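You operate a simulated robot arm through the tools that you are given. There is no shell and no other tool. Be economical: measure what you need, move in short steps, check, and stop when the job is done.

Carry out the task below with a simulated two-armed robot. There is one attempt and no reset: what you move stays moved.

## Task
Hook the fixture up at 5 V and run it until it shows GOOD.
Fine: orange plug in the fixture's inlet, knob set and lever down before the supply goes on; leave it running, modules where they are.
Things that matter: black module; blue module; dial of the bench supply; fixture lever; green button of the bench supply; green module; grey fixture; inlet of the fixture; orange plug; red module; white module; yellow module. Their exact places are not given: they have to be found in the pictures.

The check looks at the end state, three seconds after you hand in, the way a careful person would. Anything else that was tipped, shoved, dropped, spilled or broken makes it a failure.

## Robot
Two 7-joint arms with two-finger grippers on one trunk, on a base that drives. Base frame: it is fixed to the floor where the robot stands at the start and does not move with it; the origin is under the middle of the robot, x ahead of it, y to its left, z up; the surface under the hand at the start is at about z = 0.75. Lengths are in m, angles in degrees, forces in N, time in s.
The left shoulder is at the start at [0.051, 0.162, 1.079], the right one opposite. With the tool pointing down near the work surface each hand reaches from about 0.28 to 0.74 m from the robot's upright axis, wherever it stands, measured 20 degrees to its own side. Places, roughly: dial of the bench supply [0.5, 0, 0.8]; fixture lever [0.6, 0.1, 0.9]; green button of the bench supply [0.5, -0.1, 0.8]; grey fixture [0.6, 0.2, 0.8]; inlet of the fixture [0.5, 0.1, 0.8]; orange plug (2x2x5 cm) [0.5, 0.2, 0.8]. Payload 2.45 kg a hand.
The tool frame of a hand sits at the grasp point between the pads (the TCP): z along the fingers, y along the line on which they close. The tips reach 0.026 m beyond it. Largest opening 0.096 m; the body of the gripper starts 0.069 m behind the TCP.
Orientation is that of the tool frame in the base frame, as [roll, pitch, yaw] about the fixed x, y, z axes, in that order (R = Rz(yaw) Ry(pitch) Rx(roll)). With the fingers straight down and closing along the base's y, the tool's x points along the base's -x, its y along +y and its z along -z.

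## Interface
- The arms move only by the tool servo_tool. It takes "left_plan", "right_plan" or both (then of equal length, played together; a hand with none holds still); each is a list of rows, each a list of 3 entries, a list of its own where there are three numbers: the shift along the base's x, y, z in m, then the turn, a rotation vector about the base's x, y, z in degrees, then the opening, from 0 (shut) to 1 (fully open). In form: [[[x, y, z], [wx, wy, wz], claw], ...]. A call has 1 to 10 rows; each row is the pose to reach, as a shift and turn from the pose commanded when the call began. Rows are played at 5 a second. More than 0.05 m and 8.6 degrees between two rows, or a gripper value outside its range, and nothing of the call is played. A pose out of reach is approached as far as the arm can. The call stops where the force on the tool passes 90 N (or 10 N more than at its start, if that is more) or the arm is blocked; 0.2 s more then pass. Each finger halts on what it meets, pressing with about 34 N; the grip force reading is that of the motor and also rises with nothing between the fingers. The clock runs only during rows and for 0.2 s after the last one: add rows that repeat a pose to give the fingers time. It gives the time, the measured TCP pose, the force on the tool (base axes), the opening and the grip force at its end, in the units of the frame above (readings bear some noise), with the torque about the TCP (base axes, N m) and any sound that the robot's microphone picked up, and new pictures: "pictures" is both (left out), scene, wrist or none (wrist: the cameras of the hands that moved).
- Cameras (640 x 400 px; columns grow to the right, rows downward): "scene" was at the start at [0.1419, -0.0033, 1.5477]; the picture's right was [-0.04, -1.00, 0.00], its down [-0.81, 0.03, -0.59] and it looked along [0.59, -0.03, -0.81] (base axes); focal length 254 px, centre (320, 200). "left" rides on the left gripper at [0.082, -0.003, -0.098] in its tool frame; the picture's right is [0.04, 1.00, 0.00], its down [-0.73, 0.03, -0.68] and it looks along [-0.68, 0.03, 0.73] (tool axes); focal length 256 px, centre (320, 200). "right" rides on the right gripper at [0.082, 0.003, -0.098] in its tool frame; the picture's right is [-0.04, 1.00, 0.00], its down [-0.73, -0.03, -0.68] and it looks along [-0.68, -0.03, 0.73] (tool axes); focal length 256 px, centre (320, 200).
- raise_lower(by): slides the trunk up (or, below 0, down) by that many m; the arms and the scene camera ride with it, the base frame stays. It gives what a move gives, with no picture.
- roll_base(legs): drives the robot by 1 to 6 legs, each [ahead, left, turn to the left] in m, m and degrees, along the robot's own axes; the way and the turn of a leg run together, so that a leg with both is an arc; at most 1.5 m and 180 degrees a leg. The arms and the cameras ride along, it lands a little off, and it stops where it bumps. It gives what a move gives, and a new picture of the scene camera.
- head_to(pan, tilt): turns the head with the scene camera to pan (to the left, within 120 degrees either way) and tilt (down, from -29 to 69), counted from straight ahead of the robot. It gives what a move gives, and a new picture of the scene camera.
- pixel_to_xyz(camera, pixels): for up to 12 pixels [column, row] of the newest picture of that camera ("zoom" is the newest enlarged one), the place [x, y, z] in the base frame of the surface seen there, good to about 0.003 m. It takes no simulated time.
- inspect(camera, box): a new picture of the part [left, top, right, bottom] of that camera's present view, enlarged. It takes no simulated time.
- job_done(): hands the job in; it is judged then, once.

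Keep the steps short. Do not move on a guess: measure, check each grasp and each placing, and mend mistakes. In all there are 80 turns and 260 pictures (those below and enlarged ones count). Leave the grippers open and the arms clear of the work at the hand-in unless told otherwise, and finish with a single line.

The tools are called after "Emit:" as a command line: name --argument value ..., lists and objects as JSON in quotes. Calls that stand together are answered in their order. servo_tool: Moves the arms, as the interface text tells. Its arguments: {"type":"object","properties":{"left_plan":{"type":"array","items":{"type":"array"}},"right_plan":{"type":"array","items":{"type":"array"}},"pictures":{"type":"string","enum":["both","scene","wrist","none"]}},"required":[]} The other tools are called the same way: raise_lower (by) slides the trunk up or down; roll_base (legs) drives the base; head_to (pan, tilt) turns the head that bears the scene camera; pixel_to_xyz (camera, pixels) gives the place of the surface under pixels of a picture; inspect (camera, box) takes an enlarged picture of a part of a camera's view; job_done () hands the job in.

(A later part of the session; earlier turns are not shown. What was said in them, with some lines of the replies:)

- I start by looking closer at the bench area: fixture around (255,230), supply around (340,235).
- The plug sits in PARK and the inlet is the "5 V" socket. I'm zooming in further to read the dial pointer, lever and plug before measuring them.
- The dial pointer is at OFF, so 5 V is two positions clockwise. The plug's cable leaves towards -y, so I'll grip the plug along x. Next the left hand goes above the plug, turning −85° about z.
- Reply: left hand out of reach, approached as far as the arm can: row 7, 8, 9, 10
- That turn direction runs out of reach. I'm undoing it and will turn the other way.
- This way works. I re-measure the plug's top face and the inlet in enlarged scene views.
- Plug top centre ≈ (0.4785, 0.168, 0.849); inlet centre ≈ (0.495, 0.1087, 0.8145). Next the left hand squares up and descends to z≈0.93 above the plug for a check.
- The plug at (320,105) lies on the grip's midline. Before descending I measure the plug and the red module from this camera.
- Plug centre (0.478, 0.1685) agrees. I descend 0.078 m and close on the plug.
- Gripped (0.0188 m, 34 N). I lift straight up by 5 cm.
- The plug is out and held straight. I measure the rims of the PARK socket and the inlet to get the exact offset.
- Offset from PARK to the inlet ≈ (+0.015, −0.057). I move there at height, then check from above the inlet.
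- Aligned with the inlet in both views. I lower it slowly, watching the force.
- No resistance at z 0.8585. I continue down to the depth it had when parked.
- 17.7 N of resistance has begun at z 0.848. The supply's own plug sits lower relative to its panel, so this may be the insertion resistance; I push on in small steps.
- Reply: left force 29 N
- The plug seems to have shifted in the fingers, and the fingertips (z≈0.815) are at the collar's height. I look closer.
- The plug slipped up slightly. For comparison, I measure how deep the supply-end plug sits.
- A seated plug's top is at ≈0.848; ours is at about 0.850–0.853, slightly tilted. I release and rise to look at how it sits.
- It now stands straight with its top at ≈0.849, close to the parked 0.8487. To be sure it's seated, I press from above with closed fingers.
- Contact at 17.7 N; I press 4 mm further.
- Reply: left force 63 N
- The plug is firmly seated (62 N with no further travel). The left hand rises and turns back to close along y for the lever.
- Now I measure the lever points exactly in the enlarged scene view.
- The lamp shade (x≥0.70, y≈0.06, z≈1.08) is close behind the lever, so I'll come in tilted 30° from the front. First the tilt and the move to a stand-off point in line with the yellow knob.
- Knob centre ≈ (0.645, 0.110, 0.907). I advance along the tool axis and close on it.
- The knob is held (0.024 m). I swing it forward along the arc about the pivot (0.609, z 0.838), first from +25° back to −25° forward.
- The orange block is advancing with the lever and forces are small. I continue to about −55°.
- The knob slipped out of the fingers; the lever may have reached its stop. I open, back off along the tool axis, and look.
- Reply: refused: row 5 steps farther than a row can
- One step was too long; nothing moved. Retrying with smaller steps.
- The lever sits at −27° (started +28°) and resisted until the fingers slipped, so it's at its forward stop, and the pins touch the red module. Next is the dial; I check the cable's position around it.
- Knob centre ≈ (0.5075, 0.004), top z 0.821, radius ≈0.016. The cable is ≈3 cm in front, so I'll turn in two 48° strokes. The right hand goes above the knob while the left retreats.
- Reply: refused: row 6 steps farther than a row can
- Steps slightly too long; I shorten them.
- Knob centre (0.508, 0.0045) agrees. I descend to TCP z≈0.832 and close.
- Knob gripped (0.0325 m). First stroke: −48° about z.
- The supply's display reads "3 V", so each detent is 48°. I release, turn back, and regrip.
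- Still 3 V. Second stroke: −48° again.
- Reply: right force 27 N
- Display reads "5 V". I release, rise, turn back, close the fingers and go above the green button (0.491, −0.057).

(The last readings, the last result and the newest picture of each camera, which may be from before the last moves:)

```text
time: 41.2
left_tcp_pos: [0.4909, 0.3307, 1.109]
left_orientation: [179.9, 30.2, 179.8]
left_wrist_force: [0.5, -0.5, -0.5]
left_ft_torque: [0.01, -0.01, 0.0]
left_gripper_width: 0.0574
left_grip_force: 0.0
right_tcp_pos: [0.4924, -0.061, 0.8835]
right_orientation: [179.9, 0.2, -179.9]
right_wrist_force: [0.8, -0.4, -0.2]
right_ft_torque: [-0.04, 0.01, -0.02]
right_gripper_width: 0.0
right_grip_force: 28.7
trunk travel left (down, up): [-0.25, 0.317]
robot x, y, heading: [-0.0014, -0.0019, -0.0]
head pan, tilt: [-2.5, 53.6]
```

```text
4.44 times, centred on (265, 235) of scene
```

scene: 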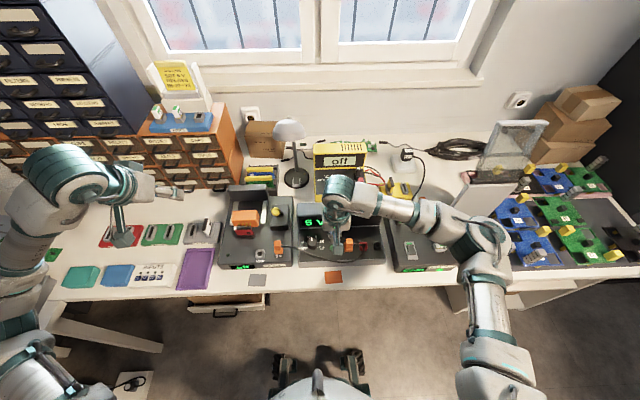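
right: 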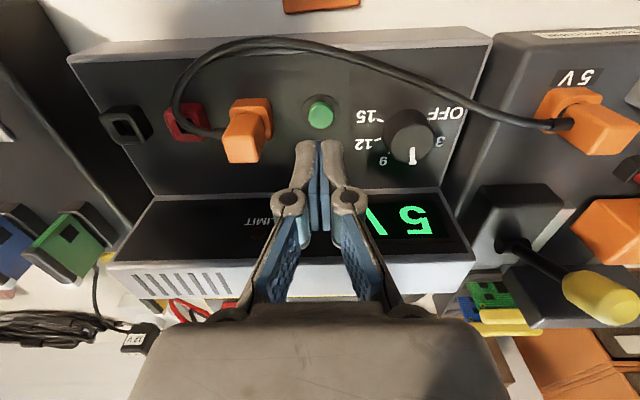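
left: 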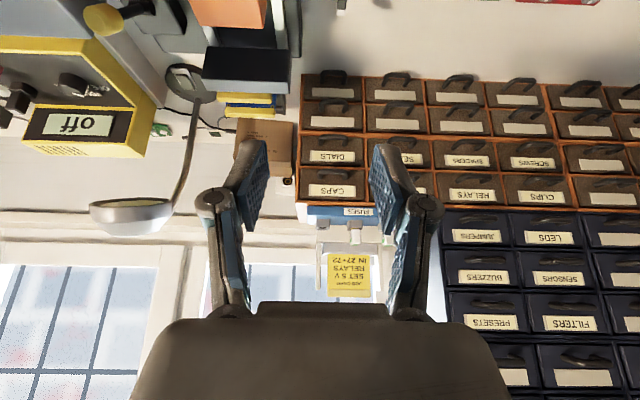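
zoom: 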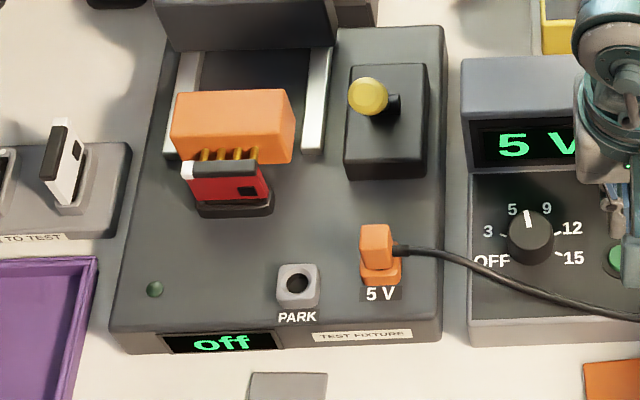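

The display reads 5 V; I check the pointer's angle closely before powering on.

Emit:
inspect --camera "scene" --box '[290, 225, 340, 257]'

Emit:
inspect --camera "right" --box '[370, 90, 450, 180]'

```text
12.50 times, centred on (315, 241) of scene
```

zoom: 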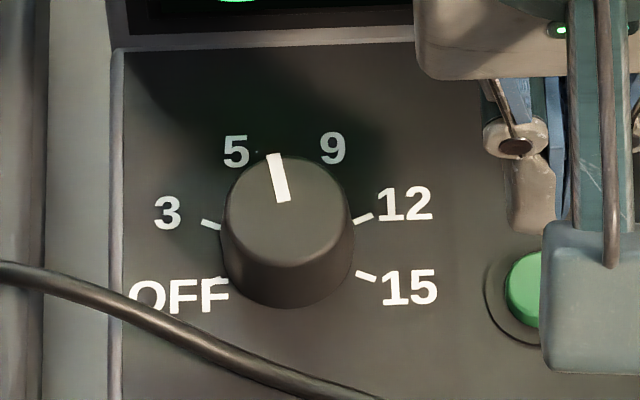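

```text
4.44 times, centred on (410, 135) of right
```

zoom: 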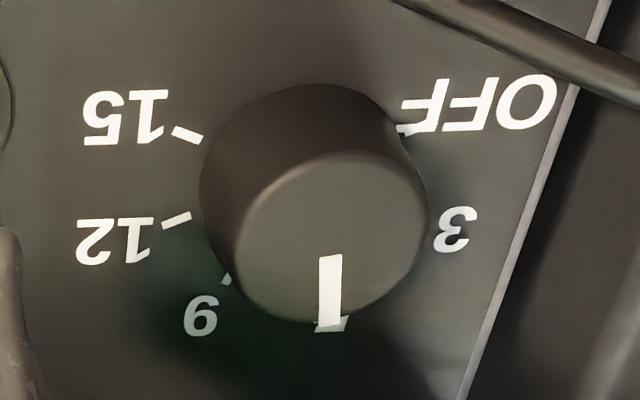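

The pointer is about 16° past the centre of the "5" mark (≈97° versus 112.5°), towards 9. I'll regrip and turn it back about 16° to centre it.

Emit:
servo_tool --right_plan '[[[0, 0, 0.03], [0, 0, 0], 0], [[0.005, 0.025, 0.03], [0, 0, -8], 0.3], [[0.01, 0.045, 0.03], [0, 0, -16], 0.5], [[0.0155, 0.0655, 0.03], [0, 0, -24], 0.5], [[0.0155, 0.0655, 0.01], [0, 0, -24], 0.5], [[0.0155, 0.0655, -0.02], [0, 0, -24], 0.5], [[0.0155, 0.0655, -0.051], [0, 0, -24], 0.5], [[0.0155, 0.0655, -0.051], [0, 0, -24], 0.5]]' --pictures "wrist"

Emit:
inspect --camera "right" --box '[240, 90, 400, 220]'

```text
time: 43.0
left_tcp_pos: [0.4894, 0.3319, 1.1067]
left_orientation: [-180.0, 30.3, 179.7]
left_wrist_force: [0.5, 0.0, 0.3]
left_ft_torque: [-0.03, 0.01, 0.01]
left_gripper_width: 0.0576
left_grip_force: 0.1
right_tcp_pos: [0.5067, 0.0069, 0.8326]
right_orientation: [-180.0, 0.2, 156.0]
right_wrist_force: [0.4, -0.1, 0.3]
right_ft_torque: [0.0, -0.03, 0.01]
right_gripper_width: 0.0482
right_grip_force: 0.0
trunk travel left (down, up): [-0.25, 0.317]
robot x, y, heading: [-0.0005, 0.0034, -0.2]
head pan, tilt: [-2.5, 53.6]
```

right: 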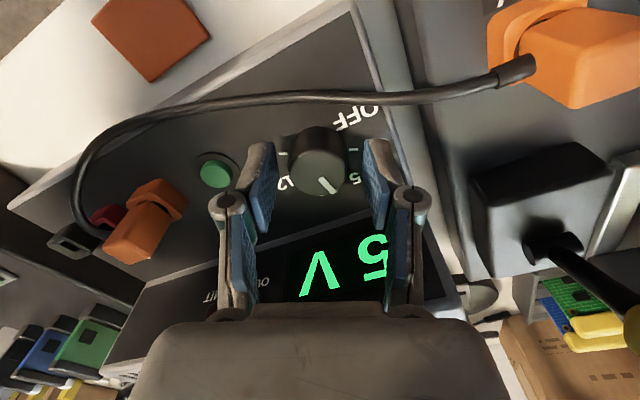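

```text
3.08 times, centred on (320, 155) of right
```

zoom: 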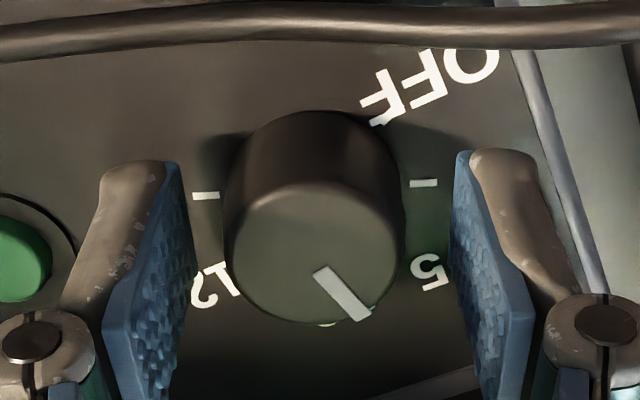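

Viewed here, the 3 and 15 ticks are opposite each other, so detents are 45° apart, and the pointer is about 14–16° past 5. I close and turn back +15°.

Emit:
servo_tool --right_plan '[[[0, 0, 0], [0, 0, 0], 0.15], [[0, 0, 0], [0, 0, 0], 0.15], [[0, 0, 0], [0, 0, 0], 0.15], [[0, 0, 0], [0, 0, 5], 0.15], [[0, 0, 0], [0, 0, 10], 0.15], [[0, 0, 0], [0, 0, 15], 0.15], [[0, 0, 0], [0, 0, 15], 0.15], [[0, 0, 0], [0, 0, 15], 0.5], [[0, 0, 0], [0, 0, 15], 0.5]]' --pictures "wrist"

Emit:
inspect --camera "right" --box '[240, 90, 400, 220]'

```text
time: 45.0
left_tcp_pos: [0.4907, 0.3317, 1.106]
left_orientation: [179.9, 30.2, 179.8]
left_wrist_force: [0.3, -0.5, 0.6]
left_ft_torque: [0.04, -0.01, 0.0]
left_gripper_width: 0.0573
left_grip_force: 0.0
right_tcp_pos: [0.5061, 0.0079, 0.8322]
right_orientation: [-180.0, 0.2, 171.0]
right_wrist_force: [-0.4, 0.5, -0.2]
right_ft_torque: [0.02, -0.01, 0.02]
right_gripper_width: 0.0482
right_grip_force: 0.0
trunk travel left (down, up): [-0.25, 0.317]
robot x, y, heading: [-0.0, 0.0003, -0.0]
head pan, tilt: [-2.5, 53.6]
```

right: 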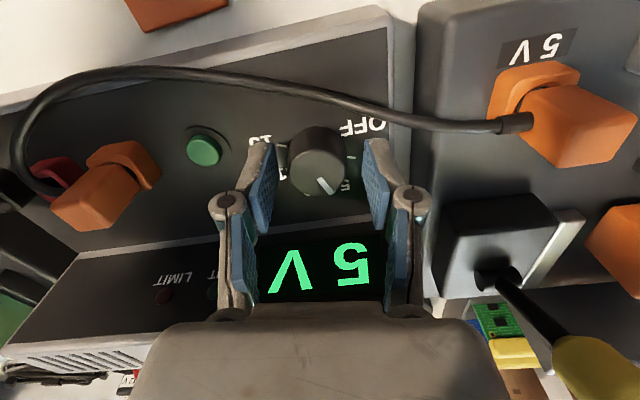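

```text
3.08 times, centred on (320, 155) of right
```

zoom: 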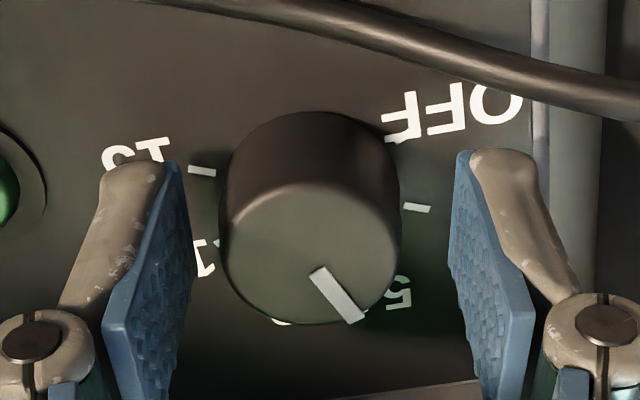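

The pointer now aims at 5. I rise and return above the button with closed fingers.

Emit:
servo_tool --right_plan '[[[0, 0, 0.04], [0, 0, 0], 0.5], [[0, 0, 0.07], [0, 0, 4], 0.3], [[0, -0.02, 0.07], [0, 0, 9], 0], [[-0.008, -0.045, 0.07], [0, 0, 9], 0], [[-0.015, -0.0645, 0.06], [0, 0, 9], 0], [[-0.015, -0.0645, 0.05], [0, 0, 9], 0], [[-0.015, -0.0645, 0.04], [0, 0, 9], 0]]' --pictures "wrist"

Emit:
inspect --camera "scene" --box '[290, 225, 340, 257]'

Emit:
inspect --camera "right" --box '[220, 50, 420, 200]'

```text
time: 46.6
left_tcp_pos: [0.4898, 0.3329, 1.1067]
left_orientation: [-179.9, 30.1, 179.9]
left_wrist_force: [0.2, -0.7, -0.5]
left_ft_torque: [0.06, 0.01, -0.04]
left_gripper_width: 0.0576
left_grip_force: 0.0
right_tcp_pos: [0.4908, -0.0573, 0.8715]
right_orientation: [-179.9, 0.1, 180.0]
right_wrist_force: [0.7, 0.1, 0.3]
right_ft_torque: [0.01, 0.01, -0.03]
right_gripper_width: 0.0001
right_grip_force: 28.4
trunk travel left (down, up): [-0.25, 0.317]
robot x, y, heading: [0.0038, -0.0001, 0.2]
head pan, tilt: [-2.5, 53.6]
```

right: 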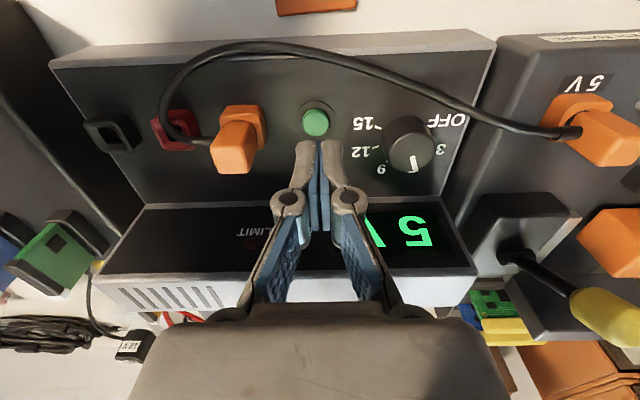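

```text
12.50 times, centred on (315, 241) of scene
```

zoom: 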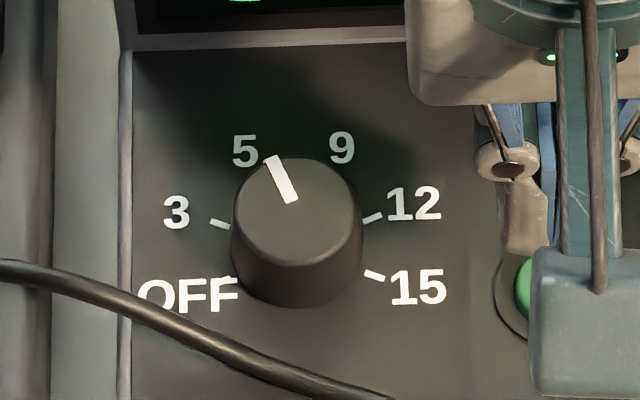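

```text
2.67 times, centred on (320, 125) of right
```

zoom: 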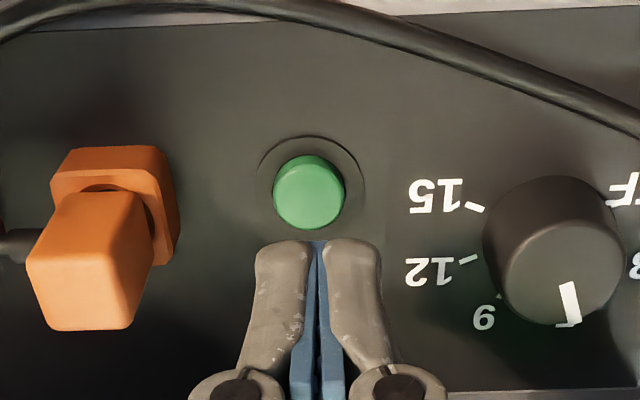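

The pointer is now centred on 5 (≈112°). Plug is in, lever forward. I press the green button: shift y −0.002, down slowly, then lift.

Emit:
servo_tool --right_plan '[[[0, -0.002, -0.02], [0, 0, 0], 0], [[0, -0.002, -0.036], [0, 0, 0], 0], [[0, -0.002, -0.041], [0, 0, 0], 0], [[0, -0.002, -0.044], [0, 0, 0], 0], [[0, -0.002, -0.046], [0, 0, 0], 0]]'

```text
time: 47.8
left_tcp_pos: [0.4903, 0.3319, 1.1076]
left_orientation: [180.0, 30.1, 179.8]
left_wrist_force: [-0.8, 0.4, -0.3]
left_ft_torque: [0.0, 0.0, -0.03]
left_gripper_width: 0.0576
left_grip_force: 0.0
right_tcp_pos: [0.4922, -0.0602, 0.8267]
right_orientation: [179.9, 0.2, 179.9]
right_wrist_force: [0.2, -0.5, 1.2]
right_ft_torque: [-0.03, 0.01, -0.01]
right_gripper_width: 0.0063
right_grip_force: 28.5
trunk travel left (down, up): [-0.25, 0.317]
robot x, y, heading: [0.0018, 0.0006, 0.0]
head pan, tilt: [-2.5, 53.6]
heard: click
```

scene: 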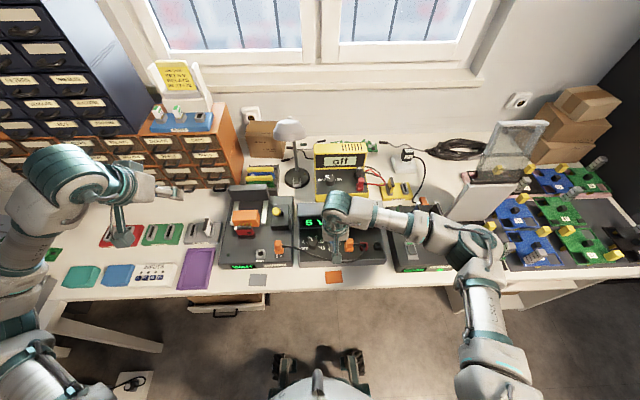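
right: 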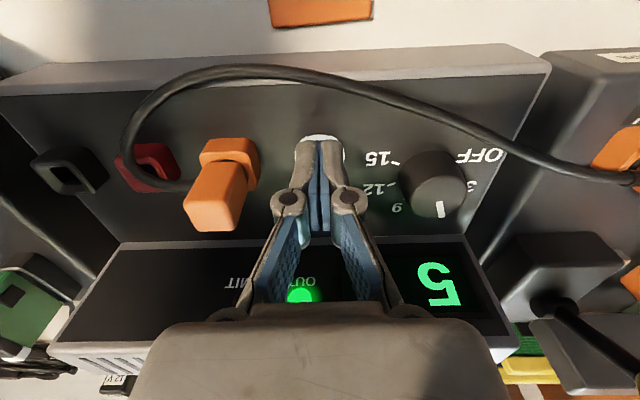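

A click, and the OUT light is on. I lift away and read the fixture's display.

Emit:
servo_tool --right_plan '[[[0, 0, 0.03], [0, 0, 0], 0], [[0, 0, 0.07], [0, 0, 0], 0], [[-0.01, -0.02, 0.11], [0, 0, 0], 0.3], [[-0.02, -0.04, 0.15], [0, 0, 0], 0.6], [[-0.03, -0.06, 0.19], [0, 0, 0], 0.9], [[-0.03, -0.09, 0.22], [0, 0, 0], 1], [[-0.03, -0.12, 0.24], [0, 0, 0], 1]]' --pictures "scene"

Emit:
inspect --camera "scene" --box '[215, 190, 315, 280]'

Emit:
inspect --camera "scene" --box '[290, 190, 400, 290]'

```text
time: 49.4
left_tcp_pos: [0.4893, 0.3302, 1.108]
left_orientation: [179.9, 30.1, 179.8]
left_wrist_force: [-0.5, -0.6, 0.0]
left_ft_torque: [0.02, -0.01, 0.03]
left_gripper_width: 0.0574
left_grip_force: 0.0
right_tcp_pos: [0.46, -0.1814, 1.0653]
right_orientation: [179.9, 0.1, -180.0]
right_wrist_force: [-0.4, 0.0, -0.9]
right_ft_torque: [0.01, -0.03, 0.02]
right_gripper_width: 0.096
right_grip_force: 0.0
trunk travel left (down, up): [-0.25, 0.317]
robot x, y, heading: [0.0021, -0.0021, 0.1]
head pan, tilt: [-2.5, 53.6]
```

scene: 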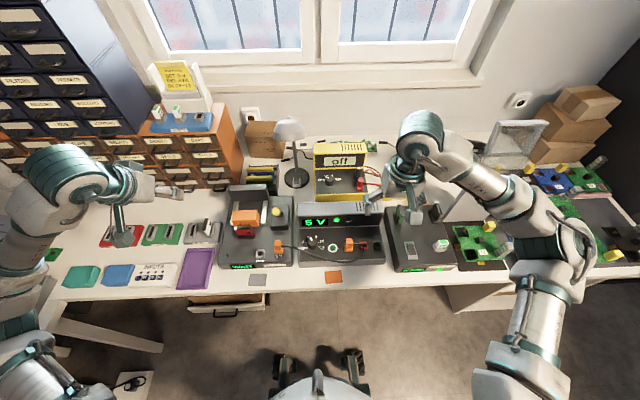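

```text
4.44 times, centred on (265, 235) of scene
```

zoom: 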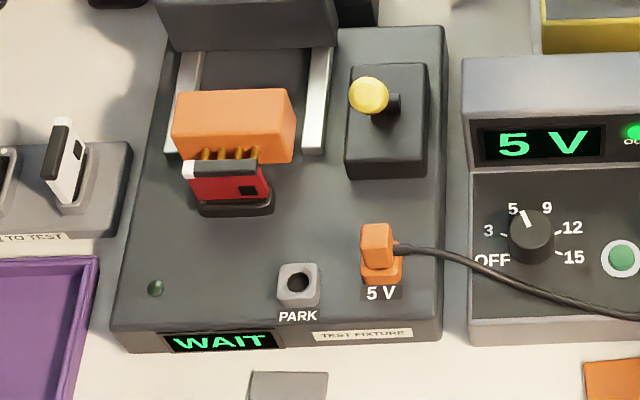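

```text
4.00 times, centred on (345, 240) of scene
```

zoom: 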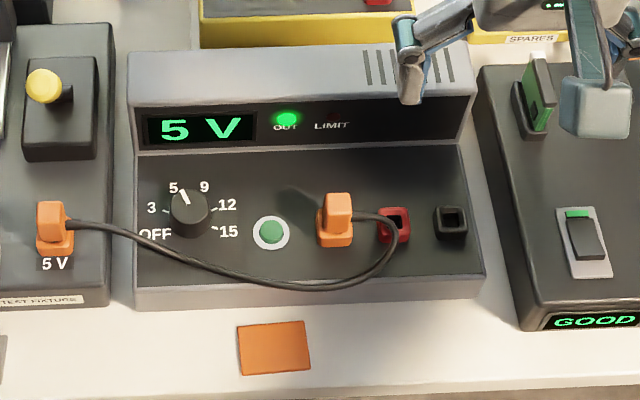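

The fixture shows "WAIT". I let time run while lifting the hands away and opening the left gripper.

Emit:
servo_tool --left_plan '[[[0, 0, 0.02], [0, 0, 0], 1], [[0, 0, 0.04], [0, 0, 0], 1], [[0, 0, 0.06], [0, 0, 0], 1], [[0, 0, 0.06], [0, 0, 0], 1], [[0, 0, 0.06], [0, 0, 0], 1], [[0, 0, 0.06], [0, 0, 0], 1], [[0, 0, 0.06], [0, 0, 0], 1], [[0, 0, 0.06], [0, 0, 0], 1], [[0, 0, 0.06], [0, 0, 0], 1], [[0, 0, 0.06], [0, 0, 0], 1]]' --right_plan '[[[0, 0, 0.03], [0, 0, 0], 1], [[0, 0, 0.06], [0, 0, 0], 1], [[0, 0, 0.09], [0, 0, 0], 1], [[0, 0, 0.12], [0, 0, 0], 1], [[0, 0, 0.14], [0, 0, 0], 1], [[0, 0, 0.14], [0, 0, 0], 1], [[0, 0, 0.14], [0, 0, 0], 1], [[0, 0, 0.14], [0, 0, 0], 1], [[0, 0, 0.14], [0, 0, 0], 1], [[0, 0, 0.14], [0, 0, 0], 1]]' --pictures "none"

Emit:
inspect --camera "scene" --box '[215, 190, 315, 280]'

```text
time: 51.6
left_tcp_pos: [0.4889, 0.3329, 1.1675]
left_orientation: [-180.0, 30.2, 179.7]
left_wrist_force: [1.0, 0.2, 0.2]
left_ft_torque: [-0.02, 0.01, -0.03]
left_gripper_width: 0.0961
left_grip_force: 0.1
right_tcp_pos: [0.4627, -0.1779, 1.2063]
right_orientation: [-180.0, 0.2, 180.0]
right_wrist_force: [-0.2, 0.0, -0.1]
right_ft_torque: [0.0, 0.01, 0.02]
right_gripper_width: 0.0961
right_grip_force: 0.1
trunk travel left (down, up): [-0.25, 0.317]
robot x, y, heading: [-0.0011, 0.0018, 0.2]
head pan, tilt: [-2.5, 53.6]
```

```text
4.44 times, centred on (265, 235) of scene
```

zoom: 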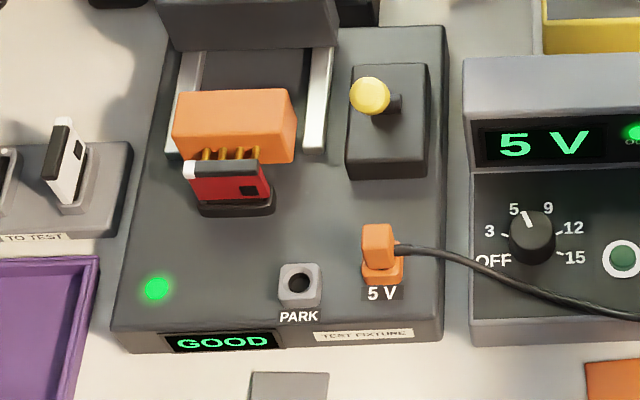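

The fixture shows GOOD with its green light on, the supply is running at 5 V, and the hands are open and clear. I hand in.

Emit:
job_done

```text
The job is handed in.
```

The fixture is hooked up at 5 V and running, and its display shows GOOD.
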